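You operate a simulated robot arm through the tools that you are given. There is no shell and no other tool. Be economical: measure what you need, move in short steps, check, and stop when the job is done.

Carry out the task below with a simulated robot arm. There is one attempt and no reset: what you move stays moved.

Task
Set all four collars to the number on the set-up card.

The check looks at the end state, three seconds after you hand in, the way a careful person would. Anything else that was tipped, shoved, dropped, spilled or broken makes it a failure.

Robot
A 6-joint arm with a fingered hand, on a carriage that runs on a rail from [0.003, -1.257] to [-0.002, 0.883] (x, y) and turns from -139 to 193 degrees about z. Base frame: it is fixed where the carriage stands at the start and does not move with it; the origin is on the floor, on the carriage's upright axis, x ahead of it, y to its left, z up; the surface under the hand at the start is at about z = 0.76. Lengths are in m, angles in degrees, forces in N, time in s.
Its first joint turns from -166.0 to 166.0 degrees. Places, roughly: green collar [0.7, 0, 1]; red collar [0.7, 0.4, 1]; set-up card [1.1, 0.4, 0.8]; white collar [0.8, 0.4, 1]; yellow collar [0.8, 0, 1]. Payload 4 kg.
The tool frame sits at the grasp point between the pads (the TCP): z along the fingers, y along the line on which they close. The tips reach 0.026 m beyond it. Largest opening 0.132 m; the body of the gripper starts 0.073 m behind the TCP. The gripper is a hand of 4 fingers: y runs from the thumb to the fingers, the wrist lies at [0, 0, -0.239] in the tool frame, and closing takes about 1.5 s.
Orientation is that of the tool frame in the base frame, as a unit quaternion [w, x, y, z]. With the fingers straight down and closing along the base's y, the tool's x points along the base's -x, its y along +y and its z along -z.

Tools
- The arm moves only by the tool arm_command. Its argument "plan" is a list of rows, each an object of numbers (a shift or turn left out is 0, a gripper value left out holds the last): "x", "y", "z": the shift along the base's x, y, z in m; "rx", "ry", "rz": the turn, a rotation vector about the base's x, y, z in rad. In form: [{"x": .., "y": .., "z": .., "rx": .., "ry": .., "rz": ..}, ...]. A call has 1 to 20 rows; each row shifts and turns the commanded pose from where the row before left it. "grip" is the opening in per cent of the stroke, from 0 (shut) to 100 (fully open), set as the call begins (left out, the last holds). A row lasts 0.2 s, in which the tool goes at most 0.05 m and 8.6 degrees; a call with a longer step from one row to the next is refused whole, and so is a gripper value outside its range. Where a pose cannot be reached the arm comes as near as it can. A force on the tool above 40 N (or 10 N above the force at the start of the call, whichever is more), or a blocked arm, ends the call early, and 0.2 s more pass. The fingers move at their own pace (about 0.045 m/s each) and stop on an object; they squeeze with about 23 N. The grip force told is the motor's: it shows also when the fingers shut on nothing. Time passes only in rows, and 0.2 s behind the last, so rows that do not move let the fingers close. It gives the time, the measured TCP pose, the force on the tool (base axes), the opening and the grip force at its end, in the units of the frame above (readings bear some noise), with the torque about the TCP (base axes, N m) and any sound that the robot's microphone picked up.
- Cameras (640 x 400 px; columns grow to the right, rows downward): "scene" is now at [0.2631, 0.1774, 1.4666]; the picture's right is [-0.15, -0.99, 0.00], its down [-0.56, 0.09, -0.82] and it looks along [0.81, -0.12, -0.57] (base axes); focal length 256 px, centre (320, 200). "wrist" rides on the gripper at [0.068, 0.002, -0.097] in the tool frame; the picture's right is [-0.03, 1.00, 0.00], its down [-0.82, -0.02, -0.58] and it looks along [-0.58, -0.01, 0.82] (tool axes); focal length 270 px, centre (320, 200). There is no depth. A picture from a camera that has moved, and an enlarged one, comes with that camera's place and axes in the base frame and with its lens.
- camera(camera): a new picture of that camera. The clock stands still meanwhile.
- raise_lower(by): slides the trunk up (or, below 0, down) by that many m; the arm and the scene camera ride with it, the base frame stays. It gives what a move gives, with no picture.
- base_move(legs): drives the robot by 1 to 6 legs, each [ahead, left, turn to the left] in m, m and degrees, along the robot's own axes; the way and the turn of a leg run together, so that a leg with both is an arc; at most 1.5 m and 180 degrees a leg. The arm and the cameras ride along, it lands a little off, and it stops where it bumps. It keeps to its track: a leg is cut to what the track allows. It gives what a move gives.
- set_grasp(shape): the hand has 4 fingers and takes this shape, open, in about a second: jaw (thumb against the fingers, like two jaws); tri (thumb and two fingers); tip (a fingertip pinch); poke (one finger out to press); point (the index stretched); flat (the hand flat); cup (the hand cupped); fist (a fist). The gripper value then closes the fingers along that shape, each until it touches; the sizes above hold for jaw. It gives what a move gives, with no picture.
- turn_head(pan, tilt): turns the head with the scene camera to pan (to the left, within 143 degrees either way) and tilt (down, from -29 to 69), counted from straight ahead of the robot. It gives what a move gives.
- close_up(camera, box): a new picture of the part [left, top, right, bottom] of that camera's present view, enlarged. The clock stands still meanwhile.
- job_done(): hands the job in; it is judged then, once.

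Go step by step. Nothing tells you exact positions but the pictures and the camera data: compare them with the known pose of the tool, close in by small moves and look again before you grip or let go. The budget is 120 turns and 98 pictures, counting those below and the enlarged ones. Unless the task says otherwise, let go and move clear before handing in, and close with one line.

The tools are called after "Emit:" by a JSON object that holds its "method" and its "body". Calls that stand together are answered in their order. arm_command: Moves the arm, as the interface text tells. Its arguments: {"type":"object","properties":{"plan":{"type":"array","items":{"type":"object","properties":{"x":{"type":"number"},"y":{"type":"number"},"z":{"type":"number"},"rx":{"type":"number"},"ry":{"type":"number"},"rz":{"type":"number"}}}},"grip":{"type":"number"}},"required":["plan"]} The other tools are called the same way: raise_lower (by) slides the trunk up or down; set_grasp (shape) gives the hand a shape; base_move (legs) drives the base; turn_head (pan, tilt) turns the head that bears the scene camera; camera (camera) takes a picture; close_up (camera, box) takes an enlarged picture of a part of a camera's view; job_done () hands the job in.

At the start:

```text
clock: 0.0
tcp_pos: [0.5388, 0.1406, 1.287]
orientation: [0.0, 0.0, 1.0, 0.0]
contact_force: [-1.9, 1.0, 0.2]
torque: [0.0, -0.01, 0.01]
grip_width: 0.1319
grasp_force: 0.1
shape: jaw
trunk travel left (down, up): [-0.475, 0.153]
robot x, y, heading: [0.0008, -0.0001, -0.2]
head pan, tilt: [-8.7, 34.8]
```

scene: 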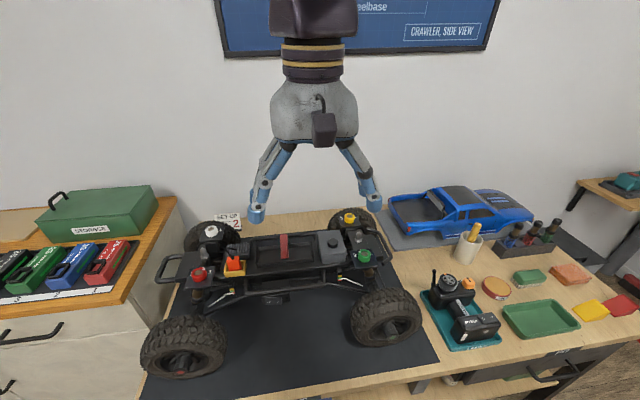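
wrist: 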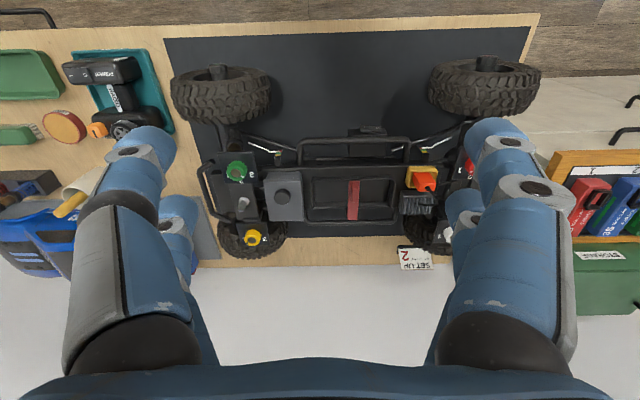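

I see an RC crawler with four coloured collars on the shock tops and a set-up card behind that seems to read 2. I'll look closer at the card and the collars.

Emit:
{"method": "close_up", "body": {"camera": "scene", "box": [180, 200, 260, 250]}}

Emit:
{"method": "close_up", "body": {"camera": "scene", "box": [170, 200, 270, 300]}}

Emit:
{"method": "close_up", "body": {"camera": "scene", "box": [310, 200, 410, 280]}}

Emit:
{"method": "close_up", "body": {"camera": "wrist", "box": [200, 140, 300, 260]}}

```text
8.00 times, centred on (220, 225) of scene
camera zoom: at [0.2631, 0.1774, 1.4666], right [-0.15, -0.99, 0.0], down [-0.56, 0.09, -0.82], along [0.81, -0.12, -0.57], focal length 2046 px, centre (1120, 0)
```

zoom: 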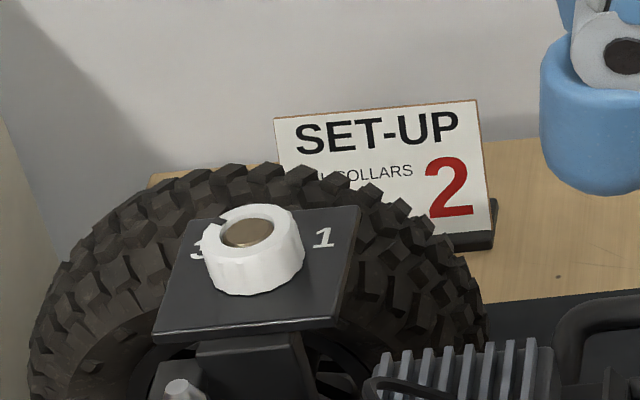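

```text
4.00 times, centred on (220, 250) of scene
camera zoom: at [0.2631, 0.1774, 1.4666], right [-0.15, -0.99, 0.0], down [-0.56, 0.09, -0.82], along [0.81, -0.12, -0.57], focal length 1023 px, centre (720, 0)
```

zoom: 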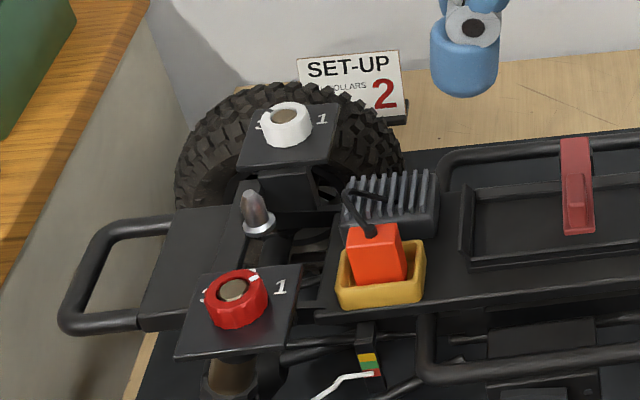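

```text
5.00 times, centred on (360, 240) of scene
camera zoom: at [0.2631, 0.1774, 1.4666], right [-0.15, -0.99, 0.0], down [-0.56, 0.09, -0.82], along [0.81, -0.12, -0.57], focal length 1279 px, centre (120, 0)
```

zoom: 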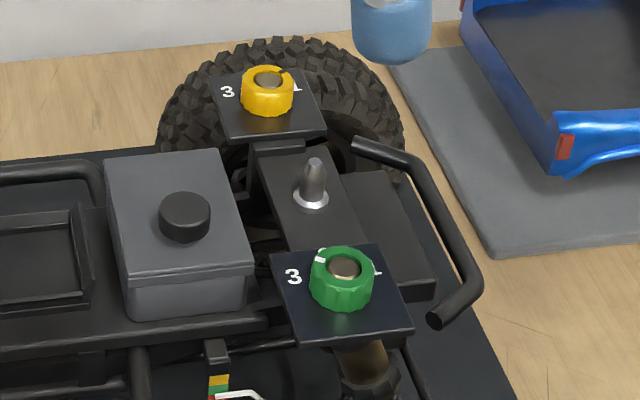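

```text
3.33 times, centred on (250, 200) of wrist
camera zoom: at [0.4701, 0.1421, 1.3828], right [0.03, 1.0, 0.0], down [0.82, -0.02, 0.58], along [0.58, -0.01, -0.82], focal length 901 px, centre (553, 200)
```

zoom: 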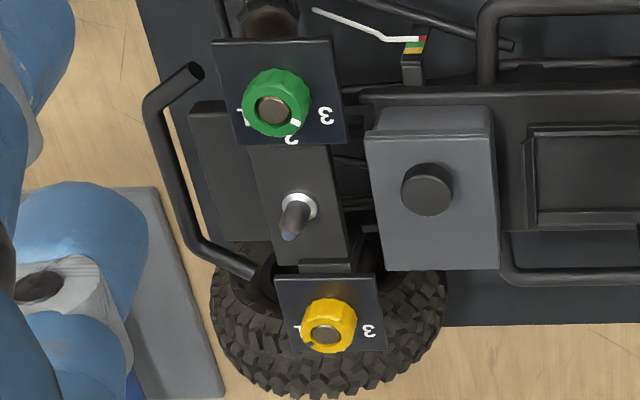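

The card says 2 for all collars. Green is at about (0.685, 0.003, 0.99), and I'll move the hand above it for a closer look.

Emit:
{"method": "arm_command", "body": {"plan": [{"x": 0.024, "y": -0.023, "z": -0.02}, {"x": 0.024, "y": -0.023, "z": -0.02}, {"x": 0.024, "y": -0.023, "z": -0.02}, {"x": 0.024, "y": -0.023, "z": -0.02}, {"x": 0.025, "y": -0.023, "z": -0.02}, {"x": 0.025, "y": -0.023, "z": -0.02}, {}, {}]}}

Emit:
{"method": "camera", "body": {"camera": "wrist"}}

Emit:
{"method": "camera", "body": {"camera": "scene"}}

```text
clock: 1.8
tcp_pos: [0.6864, 0.0016, 1.1658]
orientation: [0.0, 0.0, 1.0, 0.0]
contact_force: [0.3, -0.4, -0.3]
torque: [-0.01, -0.01, 0.0]
grip_width: 0.1322
grasp_force: 0.1
shape: jaw
trunk travel left (down, up): [-0.475, 0.153]
robot x, y, heading: [0.0002, -0.0017, 0.1]
head pan, tilt: [-8.7, 34.8]
```

```text
91 pictures are left
camera wrist: at [0.6169, 0.0038, 1.2628], right [0.03, 1.0, 0.0], down [0.82, -0.02, 0.58], along [0.58, -0.01, -0.82], focal length 270 px, centre (320, 200)
```

wrist: 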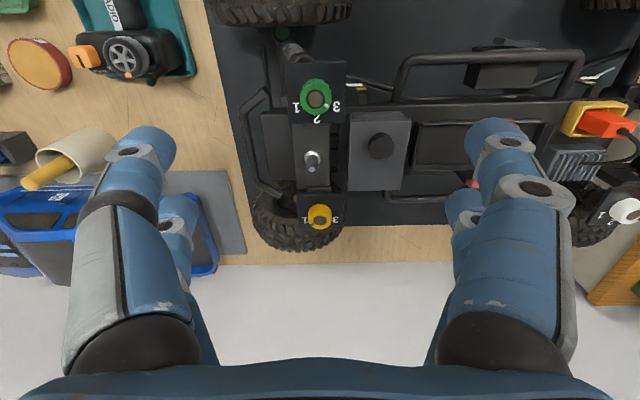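

```text
90 pictures are left
camera scene: at [0.2631, 0.1774, 1.4666], right [-0.15, -0.99, 0.0], down [-0.56, 0.09, -0.82], along [0.81, -0.12, -0.57], focal length 256 px, centre (320, 200)
```

scene: 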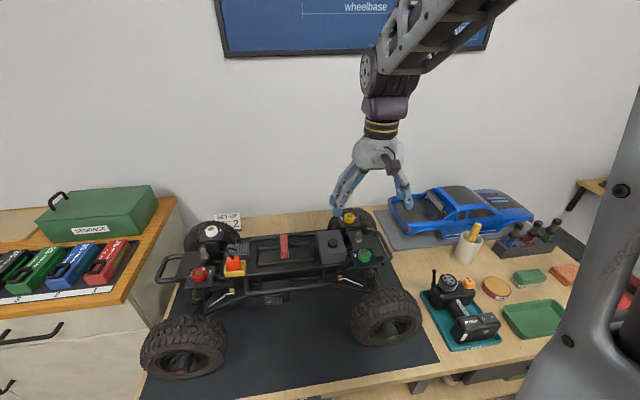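

Green is where I estimated it, at (0.686, 0.000). I'll enlarge the two right-hand collars.

Emit:
{"method": "close_up", "body": {"camera": "wrist", "box": [287, 77, 351, 117]}}

Emit:
{"method": "close_up", "body": {"camera": "wrist", "box": [288, 196, 352, 236]}}

```text
10.00 times, centred on (319, 97) of wrist
camera zoom: at [0.6169, 0.0038, 1.2628], right [0.03, 1.0, 0.0], down [0.82, -0.02, 0.58], along [0.58, -0.01, -0.82], focal length 2703 px, centre (330, 1230)
```

zoom: 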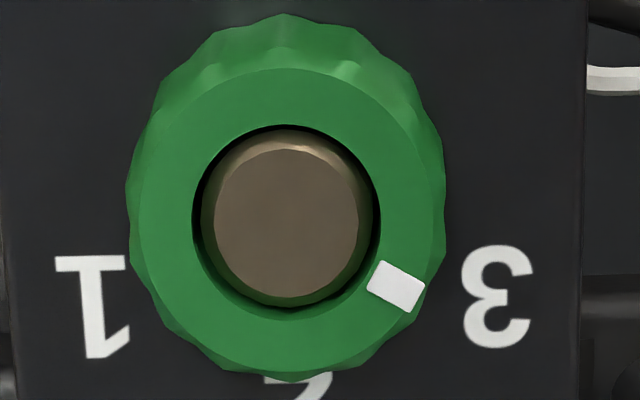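

```text
10.00 times, centred on (320, 216) of wrist
camera zoom: at [0.6169, 0.0038, 1.2628], right [0.03, 1.0, 0.0], down [0.82, -0.02, 0.58], along [0.58, -0.01, -0.82], focal length 2703 px, centre (320, 40)
```

zoom: 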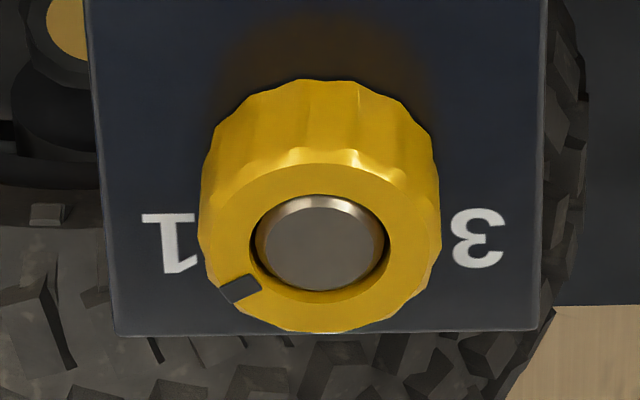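

Green's mark is at 3, about 58° from the 2 side, and yellow's is at 1. There's not much clearance around the collars, so I'll try the fingertip pinch and look at the hand.

Emit:
{"method": "set_grasp", "body": {"shape": "tip"}}

Emit:
{"method": "camera", "body": {"camera": "wrist"}}

Emit:
{"method": "close_up", "body": {"camera": "scene", "box": [300, 120, 460, 280]}}

```text
clock: 2.7
tcp_pos: [0.6853, 0.0039, 1.1673]
orientation: [0.0, 0.0, 1.0, 0.0]
contact_force: [0.7, 0.4, -0.1]
torque: [-0.02, 0.03, -0.02]
grip_width: 0.1317
grasp_force: 0.1
shape: tip
trunk travel left (down, up): [-0.475, 0.153]
robot x, y, heading: [-0.0003, 0.0002, 0.0]
head pan, tilt: [-8.7, 34.8]
```

```text
87 pictures are left
camera wrist: at [0.6167, 0.0039, 1.2629], right [0.03, 1.0, 0.0], down [0.82, -0.02, 0.58], along [0.58, -0.01, -0.82], focal length 270 px, centre (320, 200)
```

wrist: 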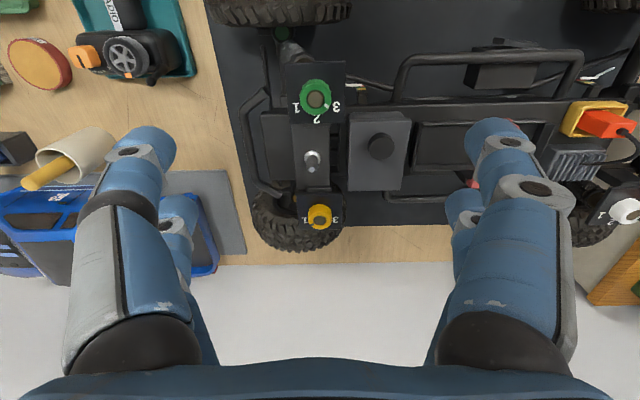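

```text
2.50 times, centred on (380, 200) of scene
camera zoom: at [0.2631, 0.1774, 1.4666], right [-0.15, -0.99, 0.0], down [-0.56, 0.09, -0.82], along [0.81, -0.12, -0.57], focal length 640 px, centre (170, 200)
```

zoom: 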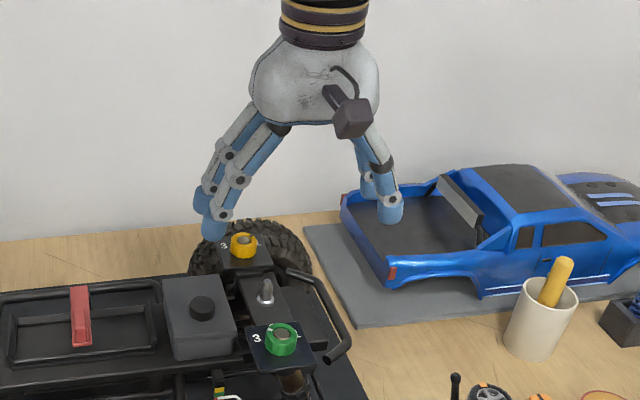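

Open, the hand has two digits on each side. I'll partly close it here in free air to see the pinch geometry.

Emit:
{"method": "arm_command", "body": {"plan": [{}, {}, {}, {}, {}, {}], "grip": 40}}

Emit:
{"method": "camera", "body": {"camera": "wrist"}}

Emit:
{"method": "close_up", "body": {"camera": "scene", "box": [300, 120, 460, 280]}}

```text
clock: 4.1
tcp_pos: [0.686, 0.003, 1.167]
orientation: [0.0, -0.001, 1.0, 0.001]
contact_force: [0.2, 0.5, -0.6]
torque: [0.02, 0.01, -0.01]
grip_width: 0.0532
grasp_force: 0.2
shape: tip
trunk travel left (down, up): [-0.475, 0.153]
robot x, y, heading: [-0.0001, -0.0004, 0.3]
head pan, tilt: [-8.7, 34.8]
```

```text
85 pictures are left
camera wrist: at [0.6167, 0.0039, 1.2629], right [0.03, 1.0, 0.0], down [0.82, -0.02, 0.58], along [0.58, -0.01, -0.82], focal length 270 px, centre (320, 200)
```

wrist: 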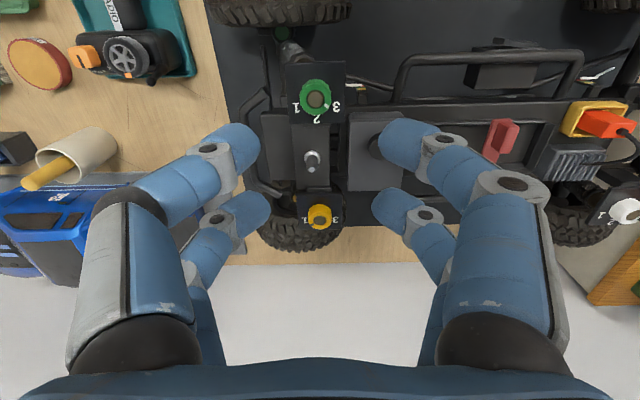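

```text
2.50 times, centred on (380, 200) of scene
camera zoom: at [0.2631, 0.1774, 1.4666], right [-0.15, -0.99, 0.0], down [-0.56, 0.09, -0.82], along [0.81, -0.12, -0.57], focal length 640 px, centre (170, 200)
```

zoom: 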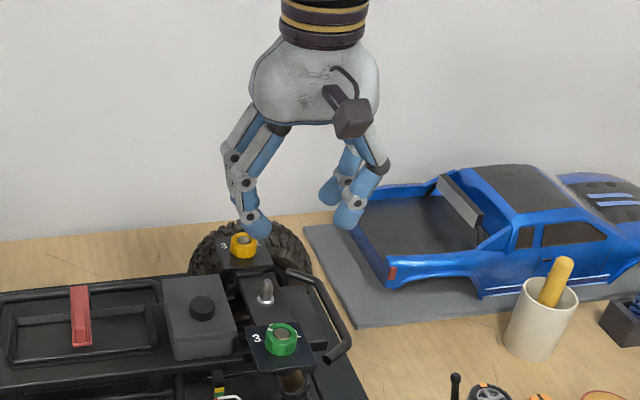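

Emit:
{"method": "arm_command", "body": {"plan": [{}, {}, {}, {}, {}, {}], "grip": 10}}

Emit:
{"method": "camera", "body": {"camera": "wrist"}}

Emit:
{"method": "set_grasp", "body": {"shape": "tri"}}

Emit:
{"method": "arm_command", "body": {"plan": [{}, {}, {}, {}, {}, {}, {}, {}], "grip": 10}}

Emit:
{"method": "camera", "body": {"camera": "wrist"}}

Emit:
{"method": "set_grasp", "body": {"shape": "jaw"}}

Emit:
{"method": "arm_command", "body": {"plan": [{}, {}, {}, {}, {}, {}, {}, {}], "grip": 20}}

Emit:
{"method": "camera", "body": {"camera": "wrist"}}

```text
clock: 5.5
tcp_pos: [0.6853, 0.003, 1.1674]
orientation: [-0.001, -0.001, 1.0, 0.001]
contact_force: [0.3, 0.9, -0.2]
torque: [0.03, -0.01, 0.01]
grip_width: 0.0137
grasp_force: 0.0
shape: tip
trunk travel left (down, up): [-0.475, 0.153]
robot x, y, heading: [0.002, -0.0009, -0.0]
head pan, tilt: [-8.7, 34.8]
```

```text
83 pictures are left
camera wrist: at [0.6167, 0.0039, 1.2629], right [0.03, 1.0, 0.0], down [0.82, -0.02, 0.58], along [0.58, -0.01, -0.82], focal length 270 px, centre (320, 200)
```

wrist: 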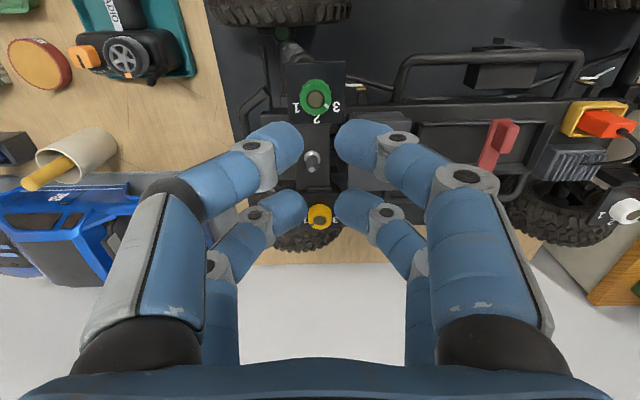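

```text
clock: 6.4
tcp_pos: [0.6872, 0.0027, 1.1675]
orientation: [0.0, 0.001, 1.0, 0.0]
contact_force: [0.6, -1.0, 0.5]
torque: [-0.01, -0.04, -0.04]
grip_width: 0.1316
grasp_force: 0.0
shape: tri
trunk travel left (down, up): [-0.475, 0.153]
robot x, y, heading: [0.0007, 0.0034, -0.0]
head pan, tilt: [-8.7, 34.8]
```

```text
clock: 8.2
tcp_pos: [0.6855, 0.0039, 1.1674]
orientation: [-0.001, 0.0, 1.0, 0.001]
contact_force: [-0.7, -0.1, -0.1]
torque: [-0.02, -0.01, 0.0]
grip_width: 0.0136
grasp_force: 0.0
shape: tri
trunk travel left (down, up): [-0.475, 0.153]
robot x, y, heading: [0.0016, -0.0037, -0.2]
head pan, tilt: [-8.7, 34.8]
```

```text
82 pictures are left
camera wrist: at [0.6167, 0.0039, 1.2629], right [0.03, 1.0, 0.0], down [0.82, -0.02, 0.58], along [0.58, -0.01, -0.82], focal length 270 px, centre (320, 200)
```

wrist: 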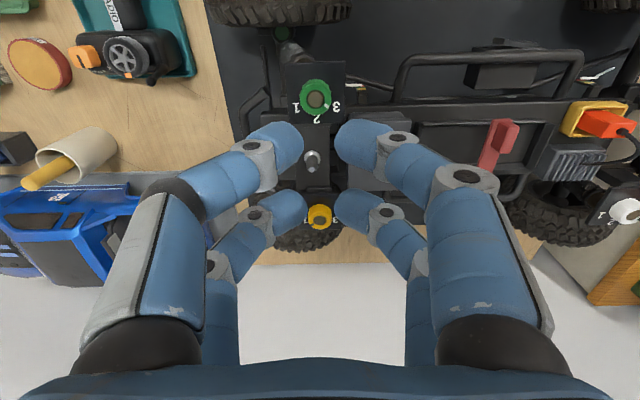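

```text
clock: 9.1
tcp_pos: [0.6846, 0.0018, 1.1679]
orientation: [0.0, -0.001, 1.0, 0.0]
contact_force: [0.9, 0.5, -0.1]
torque: [0.0, -0.01, -0.01]
grip_width: 0.1316
grasp_force: 0.1
shape: jaw
trunk travel left (down, up): [-0.475, 0.153]
robot x, y, heading: [0.0028, -0.0009, -0.1]
head pan, tilt: [-8.7, 34.8]
```

```text
clock: 10.9
tcp_pos: [0.6864, 0.0037, 1.1675]
orientation: [0.0, 0.0, 1.0, 0.0]
contact_force: [0.0, -0.7, -0.4]
torque: [-0.06, 0.03, 0.01]
grip_width: 0.0266
grasp_force: 0.1
shape: jaw
trunk travel left (down, up): [-0.475, 0.153]
robot x, y, heading: [0.0014, 0.0016, 0.1]
head pan, tilt: [-8.7, 34.8]
```

```text
81 pictures are left
camera wrist: at [0.6167, 0.0039, 1.2629], right [0.03, 1.0, 0.0], down [0.82, -0.02, 0.58], along [0.58, -0.01, -0.82], focal length 270 px, centre (320, 200)
```

wrist: 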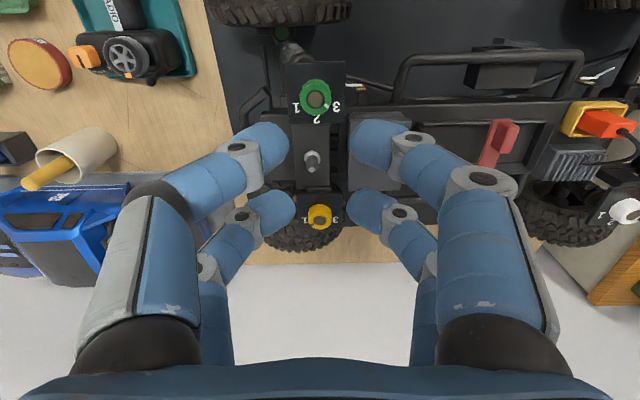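

All the shapes close the same way, with two finger pairs about ±2 cm apart, which makes a good four-point chuck for a 31 mm collar. I'll descend to just above green with a moderate opening.

Emit:
{"method": "arm_command", "body": {"plan": [{"z": -0.025, "x": 0.001, "y": -0.002}, {"z": -0.025}, {"z": -0.025}, {"z": -0.025}, {"z": -0.02}, {}, {}], "grip": 40}}

Emit:
{"method": "camera", "body": {"camera": "wrist"}}

Emit:
{"method": "close_up", "body": {"camera": "scene", "box": [310, 200, 410, 280]}}

```text
clock: 12.5
tcp_pos: [0.686, 0.0015, 1.0465]
orientation: [0.0, 0.0, 1.0, 0.0]
contact_force: [0.0, -0.9, -0.3]
torque: [0.0, 0.01, -0.01]
grip_width: 0.052
grasp_force: 0.1
shape: jaw
trunk travel left (down, up): [-0.475, 0.153]
robot x, y, heading: [0.0001, -0.0015, 0.3]
head pan, tilt: [-8.7, 34.8]
```

```text
80 pictures are left
camera wrist: at [0.6173, 0.0017, 1.1427], right [0.03, 1.0, 0.0], down [0.82, -0.02, 0.58], along [0.58, -0.01, -0.82], focal length 270 px, centre (320, 200)
```

wrist: 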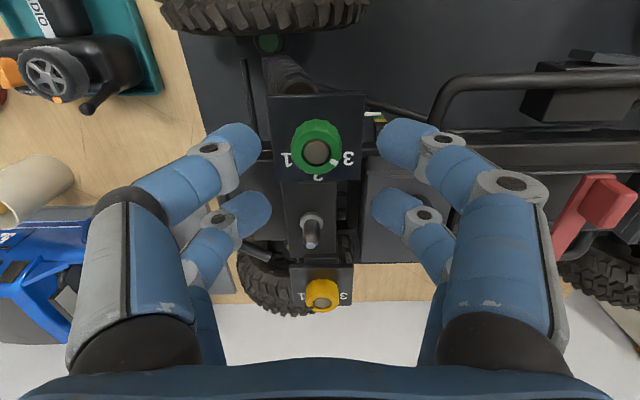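

```text
5.00 times, centred on (360, 240) of scene
camera zoom: at [0.2631, 0.1774, 1.4666], right [-0.15, -0.99, 0.0], down [-0.56, 0.09, -0.82], along [0.81, -0.12, -0.57], focal length 1279 px, centre (120, 0)
```

zoom: 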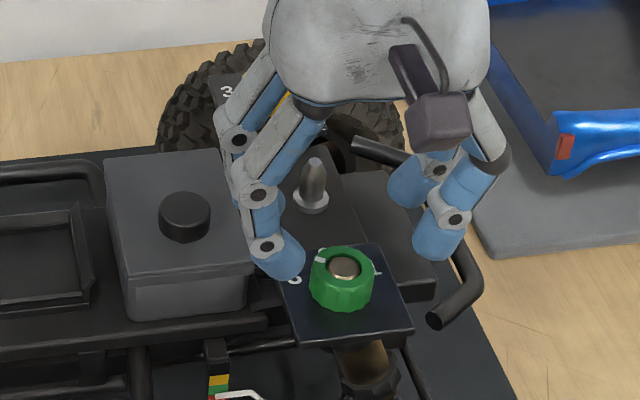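

The collar centre is at about (0.688, -0.001). I'll pre-turn the hand +0.5 rad and lower it until the tips are around the collar but above the plate.

Emit:
{"method": "arm_command", "body": {"plan": [{"rz": 0.125, "x": 0.002, "y": -0.002}, {"rz": 0.125}, {"rz": 0.125}, {"rz": 0.125}, {"z": -0.015}, {"z": -0.01}, {}, {}]}}

Emit:
{"method": "camera", "body": {"camera": "wrist"}}

Emit:
{"method": "close_up", "body": {"camera": "scene", "box": [310, 200, 410, 280]}}

```text
clock: 14.3
tcp_pos: [0.6881, -0.0003, 1.021]
orientation: [0.0, -0.248, 0.969, -0.001]
contact_force: [-0.2, -0.1, 0.1]
torque: [0.0, 0.0, 0.04]
grip_width: 0.0524
grasp_force: 0.0
shape: jaw
trunk travel left (down, up): [-0.475, 0.153]
robot x, y, heading: [-0.0004, 0.0012, -0.3]
head pan, tilt: [-8.7, 34.8]
```

```text
78 pictures are left
camera wrist: at [0.6267, -0.0329, 1.1175], right [-0.46, 0.89, 0.0], down [0.73, 0.37, 0.58], along [0.51, 0.26, -0.82], focal length 270 px, centre (320, 200)
```

wrist: 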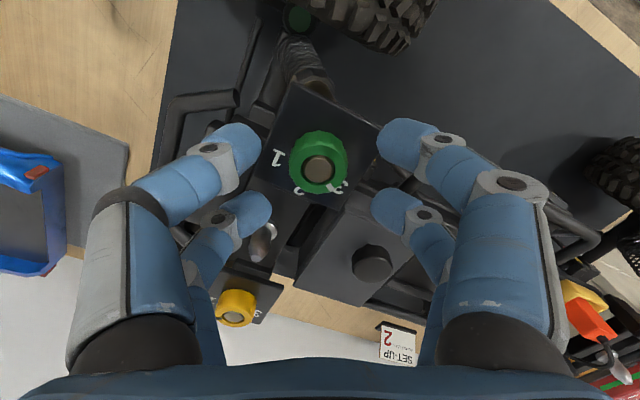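

```text
5.00 times, centred on (360, 240) of scene
camera zoom: at [0.2631, 0.1774, 1.4666], right [-0.15, -0.99, 0.0], down [-0.56, 0.09, -0.82], along [0.81, -0.12, -0.57], focal length 1279 px, centre (120, 0)
```

zoom: 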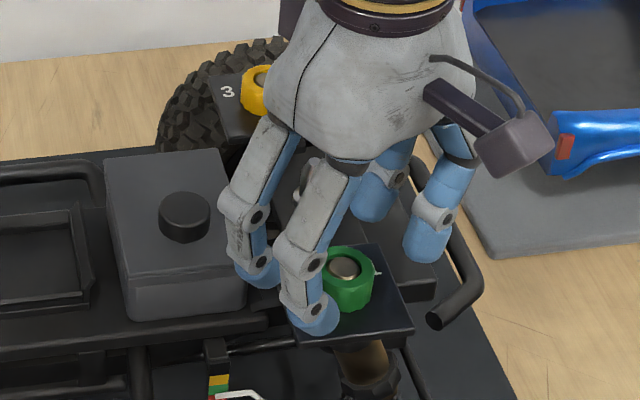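

Emit:
{"method": "arm_command", "body": {"plan": [{"z": -0.007}, {"z": -0.006}, {}, {}]}}

Emit:
{"method": "close_up", "body": {"camera": "wrist", "box": [200, 100, 440, 260]}}

Emit:
{"method": "close_up", "body": {"camera": "scene", "box": [330, 230, 394, 270]}}

```text
clock: 15.3
tcp_pos: [0.6889, -0.0002, 1.0083]
orientation: [0.0, -0.246, 0.969, 0.0]
contact_force: [-0.7, -0.6, 0.0]
torque: [0.04, 0.01, -0.03]
grip_width: 0.0525
grasp_force: 0.1
shape: jaw
trunk travel left (down, up): [-0.475, 0.153]
robot x, y, heading: [0.0006, -0.0013, 0.2]
head pan, tilt: [-8.7, 34.8]
```

```text
2.50 times, centred on (320, 180) of wrist
camera zoom: at [0.6267, -0.0325, 1.1047], right [-0.46, 0.89, 0.0], down [0.73, 0.37, 0.58], along [0.51, 0.26, -0.82], focal length 676 px, centre (320, 250)
```

zoom: 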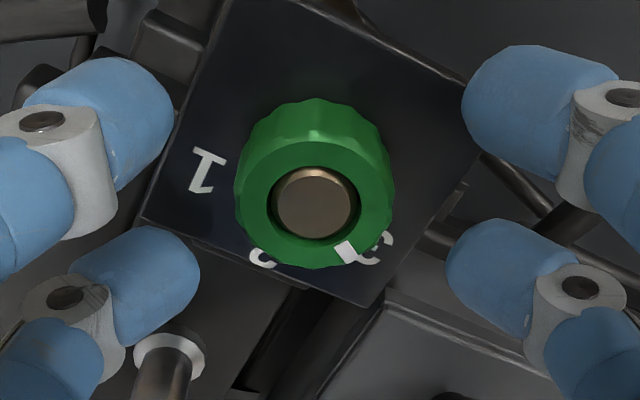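

```text
10.00 times, centred on (362, 250) of scene
camera zoom: at [0.2631, 0.1774, 1.4666], right [-0.15, -0.99, 0.0], down [-0.56, 0.09, -0.82], along [0.81, -0.12, -0.57], focal length 2558 px, centre (-100, -300)
```

zoom: 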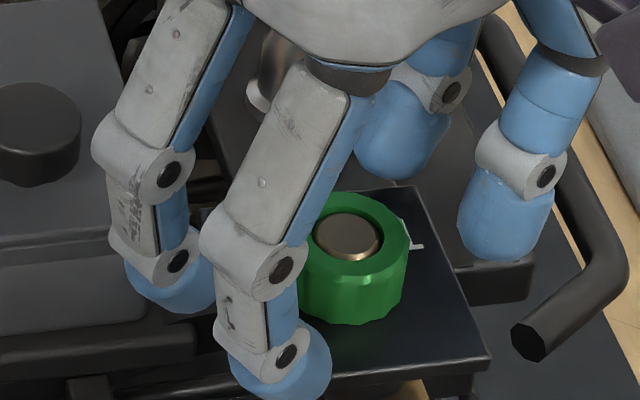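

The tips straddle the collar symmetrically, so I'll close now.

Emit:
{"method": "arm_command", "body": {"plan": [{}, {}, {}, {}, {}, {}], "grip": 0}}

Emit:
{"method": "close_up", "body": {"camera": "wrist", "box": [200, 100, 440, 260]}}

Emit:
{"method": "close_up", "body": {"camera": "scene", "box": [330, 230, 394, 270]}}

```text
clock: 16.7
tcp_pos: [0.6887, -0.0004, 1.0075]
orientation: [0.0, -0.247, 0.969, 0.0]
contact_force: [-0.8, 5.0, 0.2]
torque: [0.18, 0.01, 0.04]
grip_width: 0.0021
grasp_force: 23.3
shape: jaw
trunk travel left (down, up): [-0.475, 0.153]
robot x, y, heading: [0.004, 0.0007, -0.1]
head pan, tilt: [-8.7, 34.8]
```

```text
2.50 times, centred on (320, 180) of wrist
camera zoom: at [0.6267, -0.0322, 1.1047], right [-0.46, 0.89, 0.0], down [0.73, 0.37, 0.58], along [0.51, 0.26, -0.82], focal length 676 px, centre (320, 250)
```

zoom: 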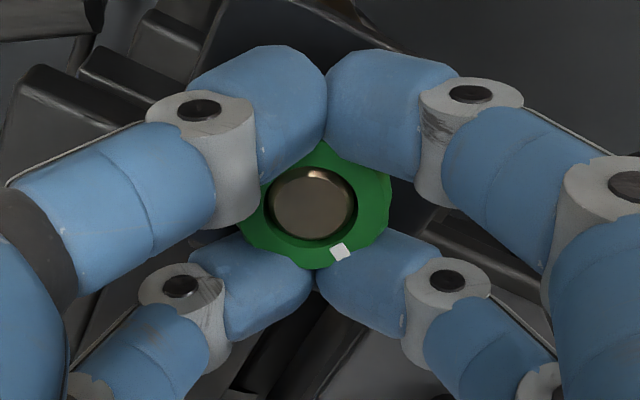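

```text
10.00 times, centred on (362, 250) of scene
camera zoom: at [0.2631, 0.1777, 1.4665], right [-0.15, -0.99, 0.0], down [-0.56, 0.09, -0.82], along [0.81, -0.12, -0.57], focal length 2558 px, centre (-100, -300)
```

zoom: 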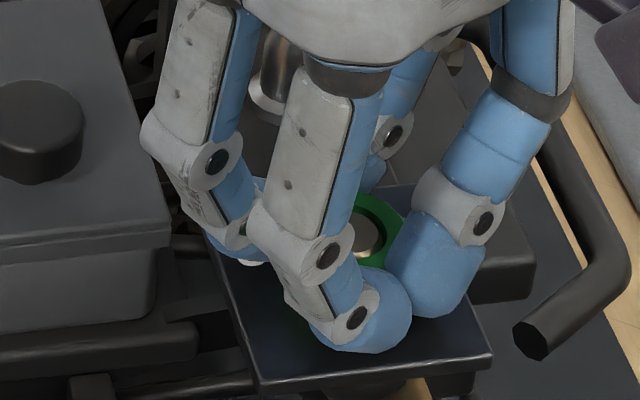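

The fingers have closed around the collar in a cage. I'll try a small turn and see whether the mark follows.

Emit:
{"method": "arm_command", "body": {"plan": [{"rz": -0.1}, {"rz": -0.1}, {"rz": -0.1}, {}]}}

Emit:
{"method": "close_up", "body": {"camera": "wrist", "box": [200, 100, 440, 260]}}

```text
clock: 17.7
tcp_pos: [0.689, -0.0013, 1.0095]
orientation: [0.001, -0.1, 0.995, 0.0]
contact_force: [4.4, 5.9, 0.2]
torque: [0.21, -0.07, -0.01]
grip_width: 0.0021
grasp_force: 22.9
shape: jaw
trunk travel left (down, up): [-0.475, 0.153]
robot x, y, heading: [0.0024, -0.0019, -0.1]
head pan, tilt: [-8.7, 34.8]
```

```text
2.50 times, centred on (320, 180) of wrist
camera zoom: at [0.6205, -0.013, 1.1049], right [-0.17, 0.98, 0.0], down [0.8, 0.14, 0.58], along [0.57, 0.1, -0.82], focal length 676 px, centre (320, 250)
```

zoom: 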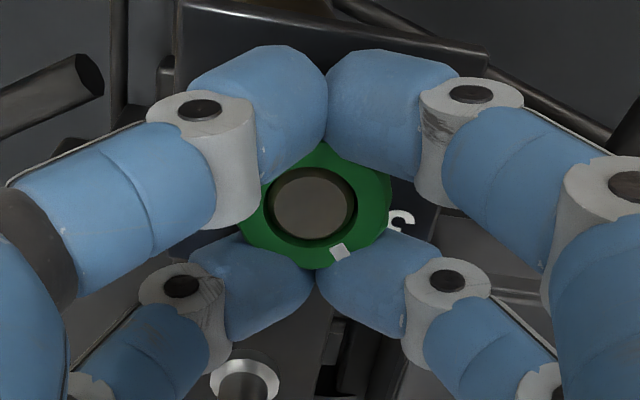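

The collar follows the hand. About 38° remains, so I'll continue.

Emit:
{"method": "arm_command", "body": {"plan": [{"rz": -0.085}, {"rz": -0.085}, {"rz": -0.085}, {"rz": -0.085}, {"rz": -0.085}, {"rz": -0.085}, {"rz": -0.085}, {"rz": -0.085}, {}]}}

Emit:
{"method": "close_up", "body": {"camera": "wrist", "box": [200, 100, 440, 260]}}

```text
clock: 19.7
tcp_pos: [0.6892, -0.001, 1.0096]
orientation: [0.002, 0.239, 0.971, -0.001]
contact_force: [21.7, 4.2, 2.6]
torque: [0.17, -0.53, -0.01]
grip_width: 0.0017
grasp_force: 23.0
shape: jaw
trunk travel left (down, up): [-0.475, 0.153]
robot x, y, heading: [0.0006, 0.0013, 0.1]
head pan, tilt: [-8.7, 34.8]
```

```text
2.50 times, centred on (320, 180) of wrist
camera zoom: at [0.6287, 0.0318, 1.1047], right [0.49, 0.87, 0.0], down [0.71, -0.4, 0.58], along [0.51, -0.28, -0.82], focal length 676 px, centre (320, 250)
```

zoom: 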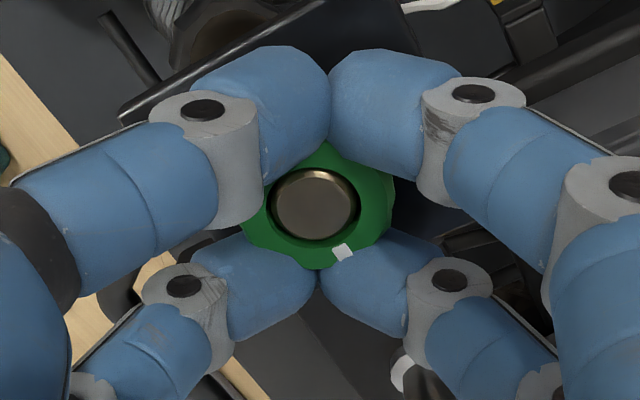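

The turn looks complete. I'll open, rise and check the mark against the 2.

Emit:
{"method": "arm_command", "body": {"plan": [{}, {}, {}, {}, {}, {"z": 0.03}, {"z": 0.03}, {"z": 0.03}, {"rz": 0.12}, {"rz": 0.12}, {"rz": 0.12}, {"rz": 0.12}, {}], "grip": 40}}

Emit:
{"method": "close_up", "body": {"camera": "wrist", "box": [272, 90, 368, 150]}}

Emit:
{"method": "close_up", "body": {"camera": "scene", "box": [310, 200, 410, 280]}}

```text
clock: 22.5
tcp_pos: [0.6888, -0.0015, 1.0995]
orientation: [0.0, 0.0, 1.0, 0.0]
contact_force: [0.7, -0.3, -0.3]
torque: [-0.01, -0.02, -0.02]
grip_width: 0.0522
grasp_force: 0.0
shape: jaw
trunk travel left (down, up): [-0.475, 0.153]
robot x, y, heading: [0.0026, 0.0019, -0.1]
head pan, tilt: [-8.7, 34.8]
```

```text
6.67 times, centred on (320, 120) of wrist
camera zoom: at [0.6192, -0.0001, 1.1947], right [0.02, 1.0, 0.0], down [0.82, -0.02, 0.58], along [0.58, -0.01, -0.82], focal length 1802 px, centre (320, 733)
```

zoom: 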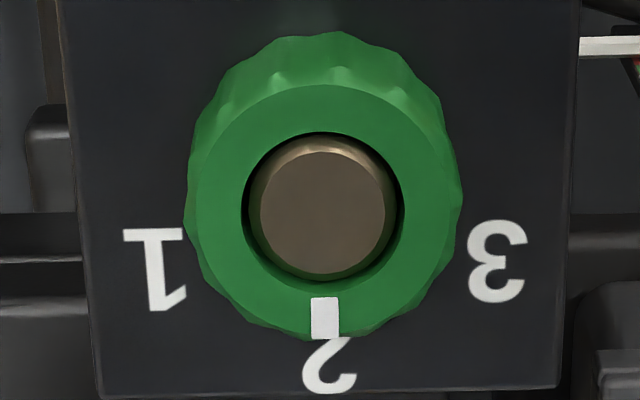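

```text
5.00 times, centred on (360, 240) of scene
camera zoom: at [0.2631, 0.1774, 1.4666], right [-0.15, -0.99, 0.0], down [-0.56, 0.09, -0.82], along [0.81, -0.12, -0.57], focal length 1279 px, centre (120, 0)
```

zoom: 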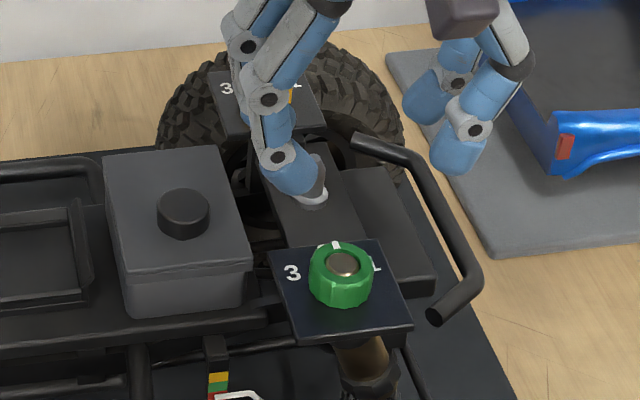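

Green now points at 2. Yellow is estimated at (0.841, 0.000), so I'll move above it.

Emit:
{"method": "arm_command", "body": {"plan": [{"x": 0.038}, {"x": 0.038}, {"x": 0.038}, {"x": 0.038}, {}, {}]}}

Emit:
{"method": "camera", "body": {"camera": "wrist"}}

Emit:
{"method": "close_up", "body": {"camera": "wrist", "box": [272, 90, 368, 150]}}

```text
clock: 23.9
tcp_pos: [0.8406, 0.0014, 1.0988]
orientation: [0.0, 0.0, 1.0, 0.0]
contact_force: [-0.9, -0.1, -0.1]
torque: [0.02, 0.02, -0.02]
grip_width: 0.0521
grasp_force: 0.0
shape: jaw
trunk travel left (down, up): [-0.475, 0.153]
robot x, y, heading: [-0.0007, 0.0016, 0.5]
head pan, tilt: [-8.7, 34.8]
```

```text
68 pictures are left
camera wrist: at [0.7711, 0.0018, 1.1943], right [0.03, 1.0, 0.0], down [0.82, -0.02, 0.58], along [0.58, -0.01, -0.82], focal length 270 px, centre (320, 200)
```

wrist: 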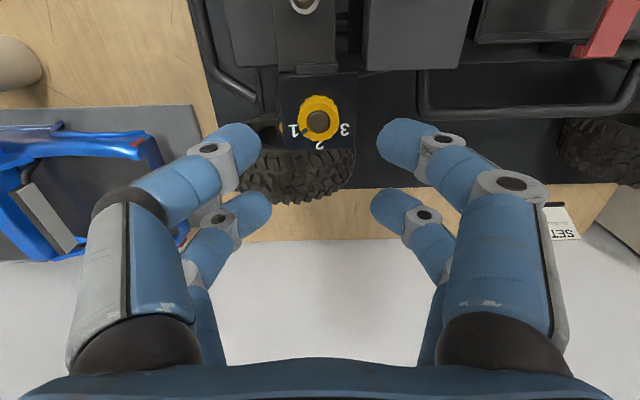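

```text
6.67 times, centred on (320, 120) of wrist
camera zoom: at [0.7711, 0.0018, 1.1943], right [0.03, 1.0, 0.0], down [0.82, -0.02, 0.58], along [0.58, -0.01, -0.82], focal length 1802 px, centre (320, 733)
```

zoom: 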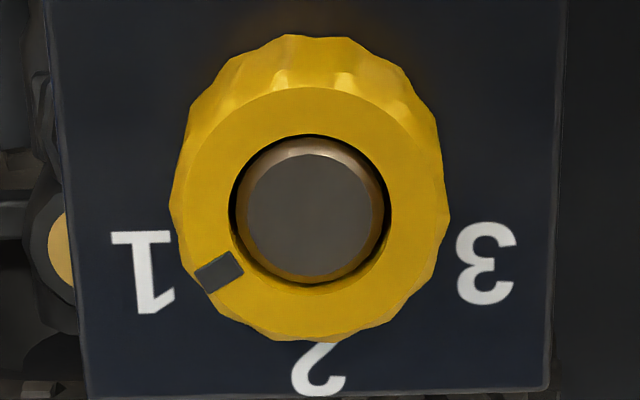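

Yellow's offset from green matches, so I'll use the same grip height with the opposite turn. Pre-turn -0.5 rad and descend.

Emit:
{"method": "arm_command", "body": {"plan": [{"rz": -0.125, "y": -0.002}, {"rz": -0.125}, {"rz": -0.125}, {"rz": -0.125}, {"z": -0.03}, {"z": -0.03}, {"z": -0.02}, {"z": -0.011}, {}, {}]}}

Emit:
{"method": "close_up", "body": {"camera": "wrist", "box": [200, 100, 440, 260]}}

Emit:
{"method": "close_up", "body": {"camera": "scene", "box": [310, 180, 410, 260]}}

```text
clock: 26.1
tcp_pos: [0.8403, -0.0031, 1.008]
orientation: [-0.001, 0.247, 0.969, 0.0]
contact_force: [-0.2, -0.8, 0.9]
torque: [0.04, -0.01, -0.01]
grip_width: 0.0522
grasp_force: 0.0
shape: jaw
trunk travel left (down, up): [-0.475, 0.153]
robot x, y, heading: [0.0025, 0.0008, 0.2]
head pan, tilt: [-8.7, 34.8]
```

```text
2.50 times, centred on (320, 180) of wrist
camera zoom: at [0.7801, 0.0311, 1.1036], right [0.5, 0.87, 0.0], down [0.71, -0.41, 0.58], along [0.5, -0.29, -0.82], focal length 676 px, centre (320, 250)
```

zoom: 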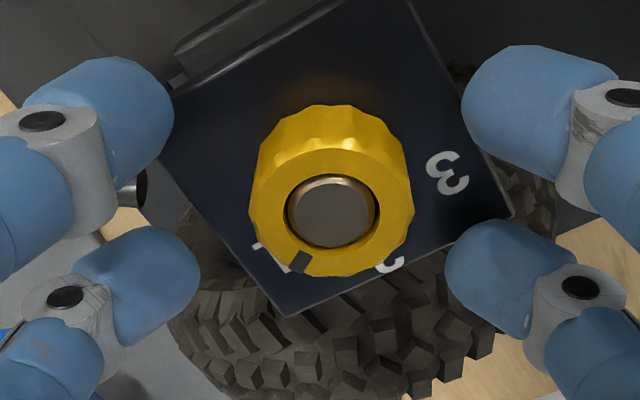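

```text
5.00 times, centred on (360, 220) of scene
camera zoom: at [0.263, 0.1774, 1.4666], right [-0.15, -0.99, 0.0], down [-0.56, 0.09, -0.82], along [0.81, -0.12, -0.57], focal length 1279 px, centre (120, 100)
```

zoom: 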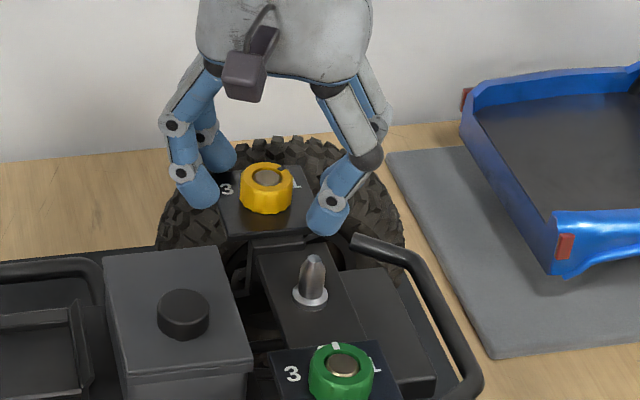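

The collar sits about 2-3 mm off centre between the fingers. I'll correct that and then close.

Emit:
{"method": "arm_command", "body": {"plan": [{"x": 0.002, "y": 0.002}, {}, {}, {}, {}, {}, {}, {}], "grip": 0}}

Emit:
{"method": "close_up", "body": {"camera": "wrist", "box": [200, 100, 440, 260]}}

```text
clock: 27.9
tcp_pos: [0.8406, -0.0011, 1.0074]
orientation: [0.0, 0.248, 0.969, 0.0]
contact_force: [-10.1, -6.6, 2.4]
torque: [-0.14, 0.08, 0.04]
grip_width: 0.0
grasp_force: 23.1
shape: jaw
trunk travel left (down, up): [-0.475, 0.153]
robot x, y, heading: [-0.0004, 0.0008, 0.1]
head pan, tilt: [-8.7, 34.8]
```

```text
2.50 times, centred on (320, 180) of wrist
camera zoom: at [0.7816, 0.0328, 1.1039], right [0.5, 0.87, 0.0], down [0.71, -0.41, 0.58], along [0.5, -0.29, -0.82], focal length 676 px, centre (320, 250)
```

zoom: 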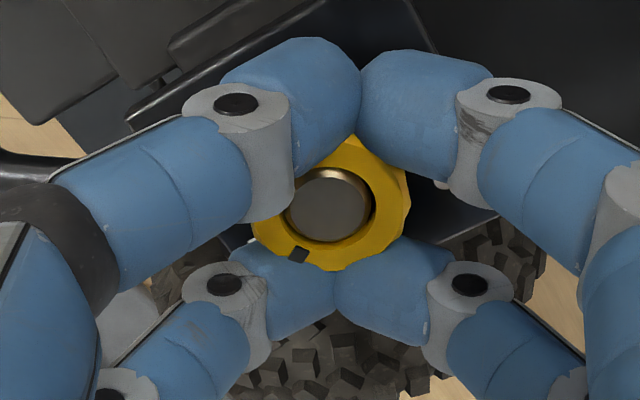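

It's gripped, slightly asymmetrically. I'll turn +0.3 rad first and check.

Emit:
{"method": "arm_command", "body": {"plan": [{"rz": 0.1}, {"rz": 0.1}, {"rz": 0.1}, {}]}}

Emit:
{"method": "close_up", "body": {"camera": "wrist", "box": [200, 100, 440, 260]}}

```text
clock: 28.9
tcp_pos: [0.8419, 0.0014, 1.0085]
orientation: [0.001, 0.099, 0.995, 0.0]
contact_force: [-7.7, -4.3, 0.8]
torque: [-0.07, 0.1, 0.0]
grip_width: 0.0002
grasp_force: 22.4
shape: jaw
trunk travel left (down, up): [-0.475, 0.153]
robot x, y, heading: [0.0003, 0.0002, -0.1]
head pan, tilt: [-8.7, 34.8]
```

```text
2.50 times, centred on (320, 180) of wrist
camera zoom: at [0.7745, 0.0136, 1.1041], right [0.22, 0.97, 0.0], down [0.8, -0.18, 0.58], along [0.56, -0.13, -0.82], focal length 676 px, centre (320, 250)
```

zoom: 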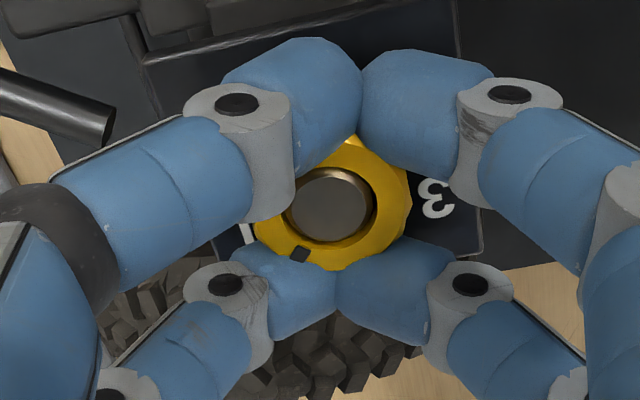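

The mark follows, with about 40° left. I'll continue +0.69 rad.

Emit:
{"method": "arm_command", "body": {"plan": [{"rz": 0.086}, {"rz": 0.086}, {"rz": 0.086}, {"rz": 0.086}, {"rz": 0.086}, {"rz": 0.086}, {"rz": 0.086}, {"rz": 0.086}, {}]}}

Emit:
{"method": "close_up", "body": {"camera": "wrist", "box": [200, 100, 440, 260]}}

Emit:
{"method": "arm_command", "body": {"plan": [{}, {}, {}, {}, {}, {"z": 0.03}, {"z": 0.03}, {"z": 0.03}, {"rz": -0.12}, {"rz": -0.12}, {"rz": -0.12}, {"rz": -0.12}, {}], "grip": 40}}

Emit:
{"method": "close_up", "body": {"camera": "wrist", "box": [272, 90, 368, 150]}}

```text
clock: 30.9
tcp_pos: [0.8433, -0.0014, 1.008]
orientation: [0.001, -0.243, 0.97, 0.0]
contact_force: [6.1, -2.7, 0.5]
torque: [0.05, -0.2, -0.01]
grip_width: 0.0
grasp_force: 23.4
shape: jaw
trunk travel left (down, up): [-0.475, 0.153]
robot x, y, heading: [0.0005, -0.0008, -0.0]
head pan, tilt: [-8.7, 34.8]
```

```text
2.50 times, centred on (320, 180) of wrist
camera zoom: at [0.781, -0.0325, 1.1034], right [-0.45, 0.89, 0.0], down [0.73, 0.37, 0.58], along [0.52, 0.26, -0.82], focal length 676 px, centre (320, 250)
```

zoom: 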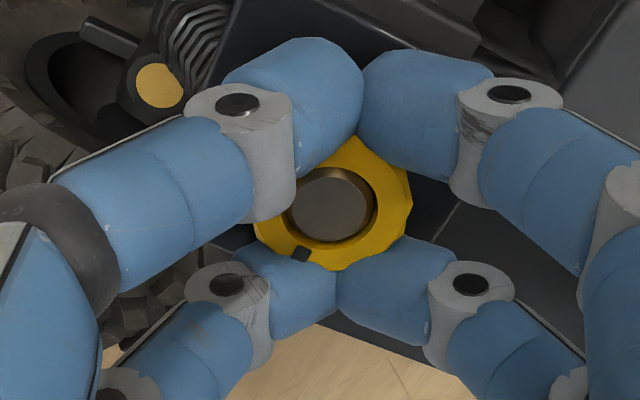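

```text
clock: 33.7
tcp_pos: [0.8425, -0.0011, 1.0979]
orientation: [0.0, -0.004, 1.0, -0.001]
contact_force: [0.7, 0.3, 0.2]
torque: [-0.01, 0.01, 0.01]
grip_width: 0.0525
grasp_force: 0.0
shape: jaw
trunk travel left (down, up): [-0.475, 0.153]
robot x, y, heading: [-0.001, -0.0023, 0.4]
head pan, tilt: [-8.7, 34.8]
```

```text
6.67 times, centred on (320, 120) of wrist
camera zoom: at [0.7729, -0.0004, 1.1937], right [0.02, 1.0, 0.0], down [0.82, -0.01, 0.58], along [0.58, -0.01, -0.82], focal length 1802 px, centre (320, 733)
```

zoom: 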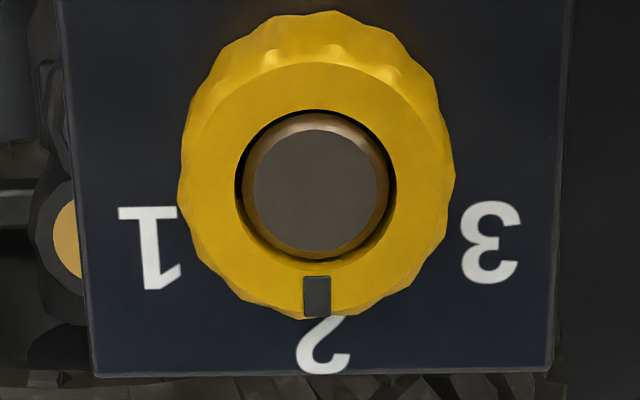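

Yellow is at 2. Red is at about (0.690, 0.399) and white at about (0.840, 0.399), so I'll lift and travel to above white.

Emit:
{"method": "arm_command", "body": {"plan": [{"z": 0.04}, {"z": 0.04}, {"y": 0.04}, {"y": 0.04}, {"y": 0.04}, {"y": 0.04}, {"y": 0.04}, {"y": 0.04}, {"y": 0.04}, {"y": 0.04}, {"y": 0.04}, {"y": 0.04}, {}, {}]}}

Emit:
{"method": "camera", "body": {"camera": "wrist"}}

Emit:
{"method": "camera", "body": {"camera": "scene"}}

```text
clock: 36.7
tcp_pos: [0.8419, 0.3985, 1.1785]
orientation: [0.0, -0.004, 1.0, -0.001]
contact_force: [0.8, -0.1, -0.1]
torque: [0.0, 0.0, 0.01]
grip_width: 0.0525
grasp_force: 0.1
shape: jaw
trunk travel left (down, up): [-0.475, 0.153]
robot x, y, heading: [-0.0011, 0.0, 0.0]
head pan, tilt: [-8.7, 34.8]
```

```text
60 pictures are left
camera wrist: at [0.7727, 0.4, 1.2739], right [0.02, 1.0, 0.0], down [0.82, -0.01, 0.58], along [0.58, -0.01, -0.82], focal length 270 px, centre (320, 200)
```

wrist: 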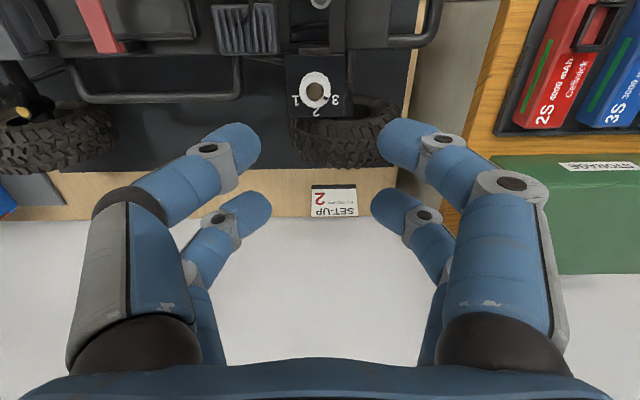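

```text
59 pictures are left
camera scene: at [0.2631, 0.1775, 1.4666], right [-0.15, -0.99, 0.0], down [-0.56, 0.09, -0.82], along [0.81, -0.12, -0.57], focal length 256 px, centre (320, 200)
```

scene: 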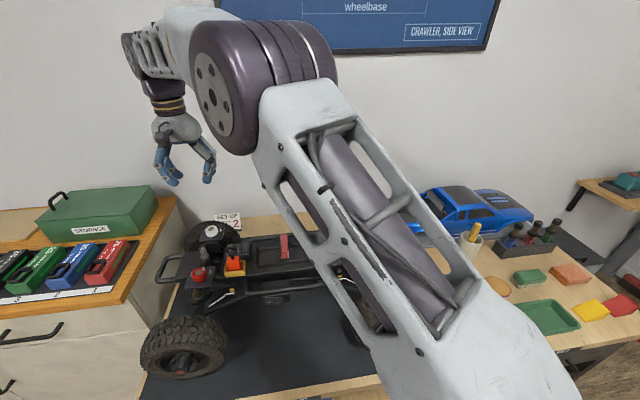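

Emit:
{"method": "arm_command", "body": {"plan": [{"z": -0.04}, {"z": -0.04}, {}, {}]}}

Emit:
{"method": "close_up", "body": {"camera": "wrist", "box": [272, 90, 368, 150]}}

Emit:
{"method": "camera", "body": {"camera": "wrist"}}

```text
clock: 37.7
tcp_pos: [0.8433, 0.4, 1.0978]
orientation: [0.0, -0.005, 1.0, 0.0]
contact_force: [-0.8, 0.4, -0.5]
torque: [0.01, -0.02, 0.01]
grip_width: 0.0524
grasp_force: 0.2
shape: jaw
trunk travel left (down, up): [-0.475, 0.153]
robot x, y, heading: [-0.0002, 0.003, -0.3]
head pan, tilt: [-8.7, 34.8]
```

```text
6.67 times, centred on (320, 120) of wrist
camera zoom: at [0.7736, 0.4, 1.1933], right [0.02, 1.0, 0.0], down [0.82, -0.01, 0.58], along [0.58, -0.01, -0.82], focal length 1802 px, centre (320, 733)
```

zoom: 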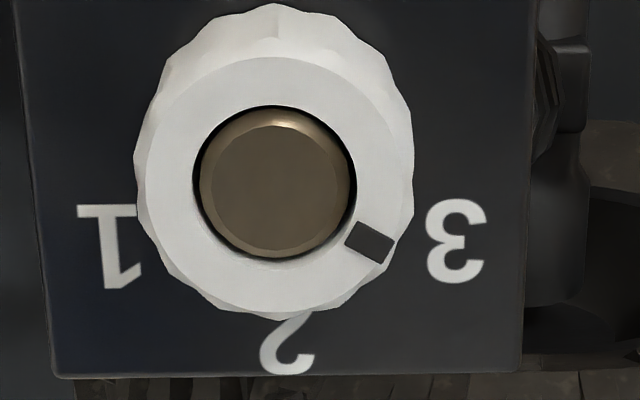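

```text
57 pictures are left
camera wrist: at [0.7736, 0.4, 1.1933], right [0.02, 1.0, 0.0], down [0.82, -0.01, 0.58], along [0.58, -0.01, -0.82], focal length 270 px, centre (320, 200)
```

wrist: 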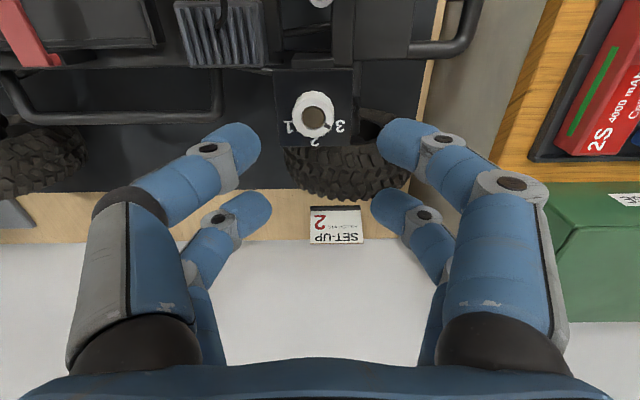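

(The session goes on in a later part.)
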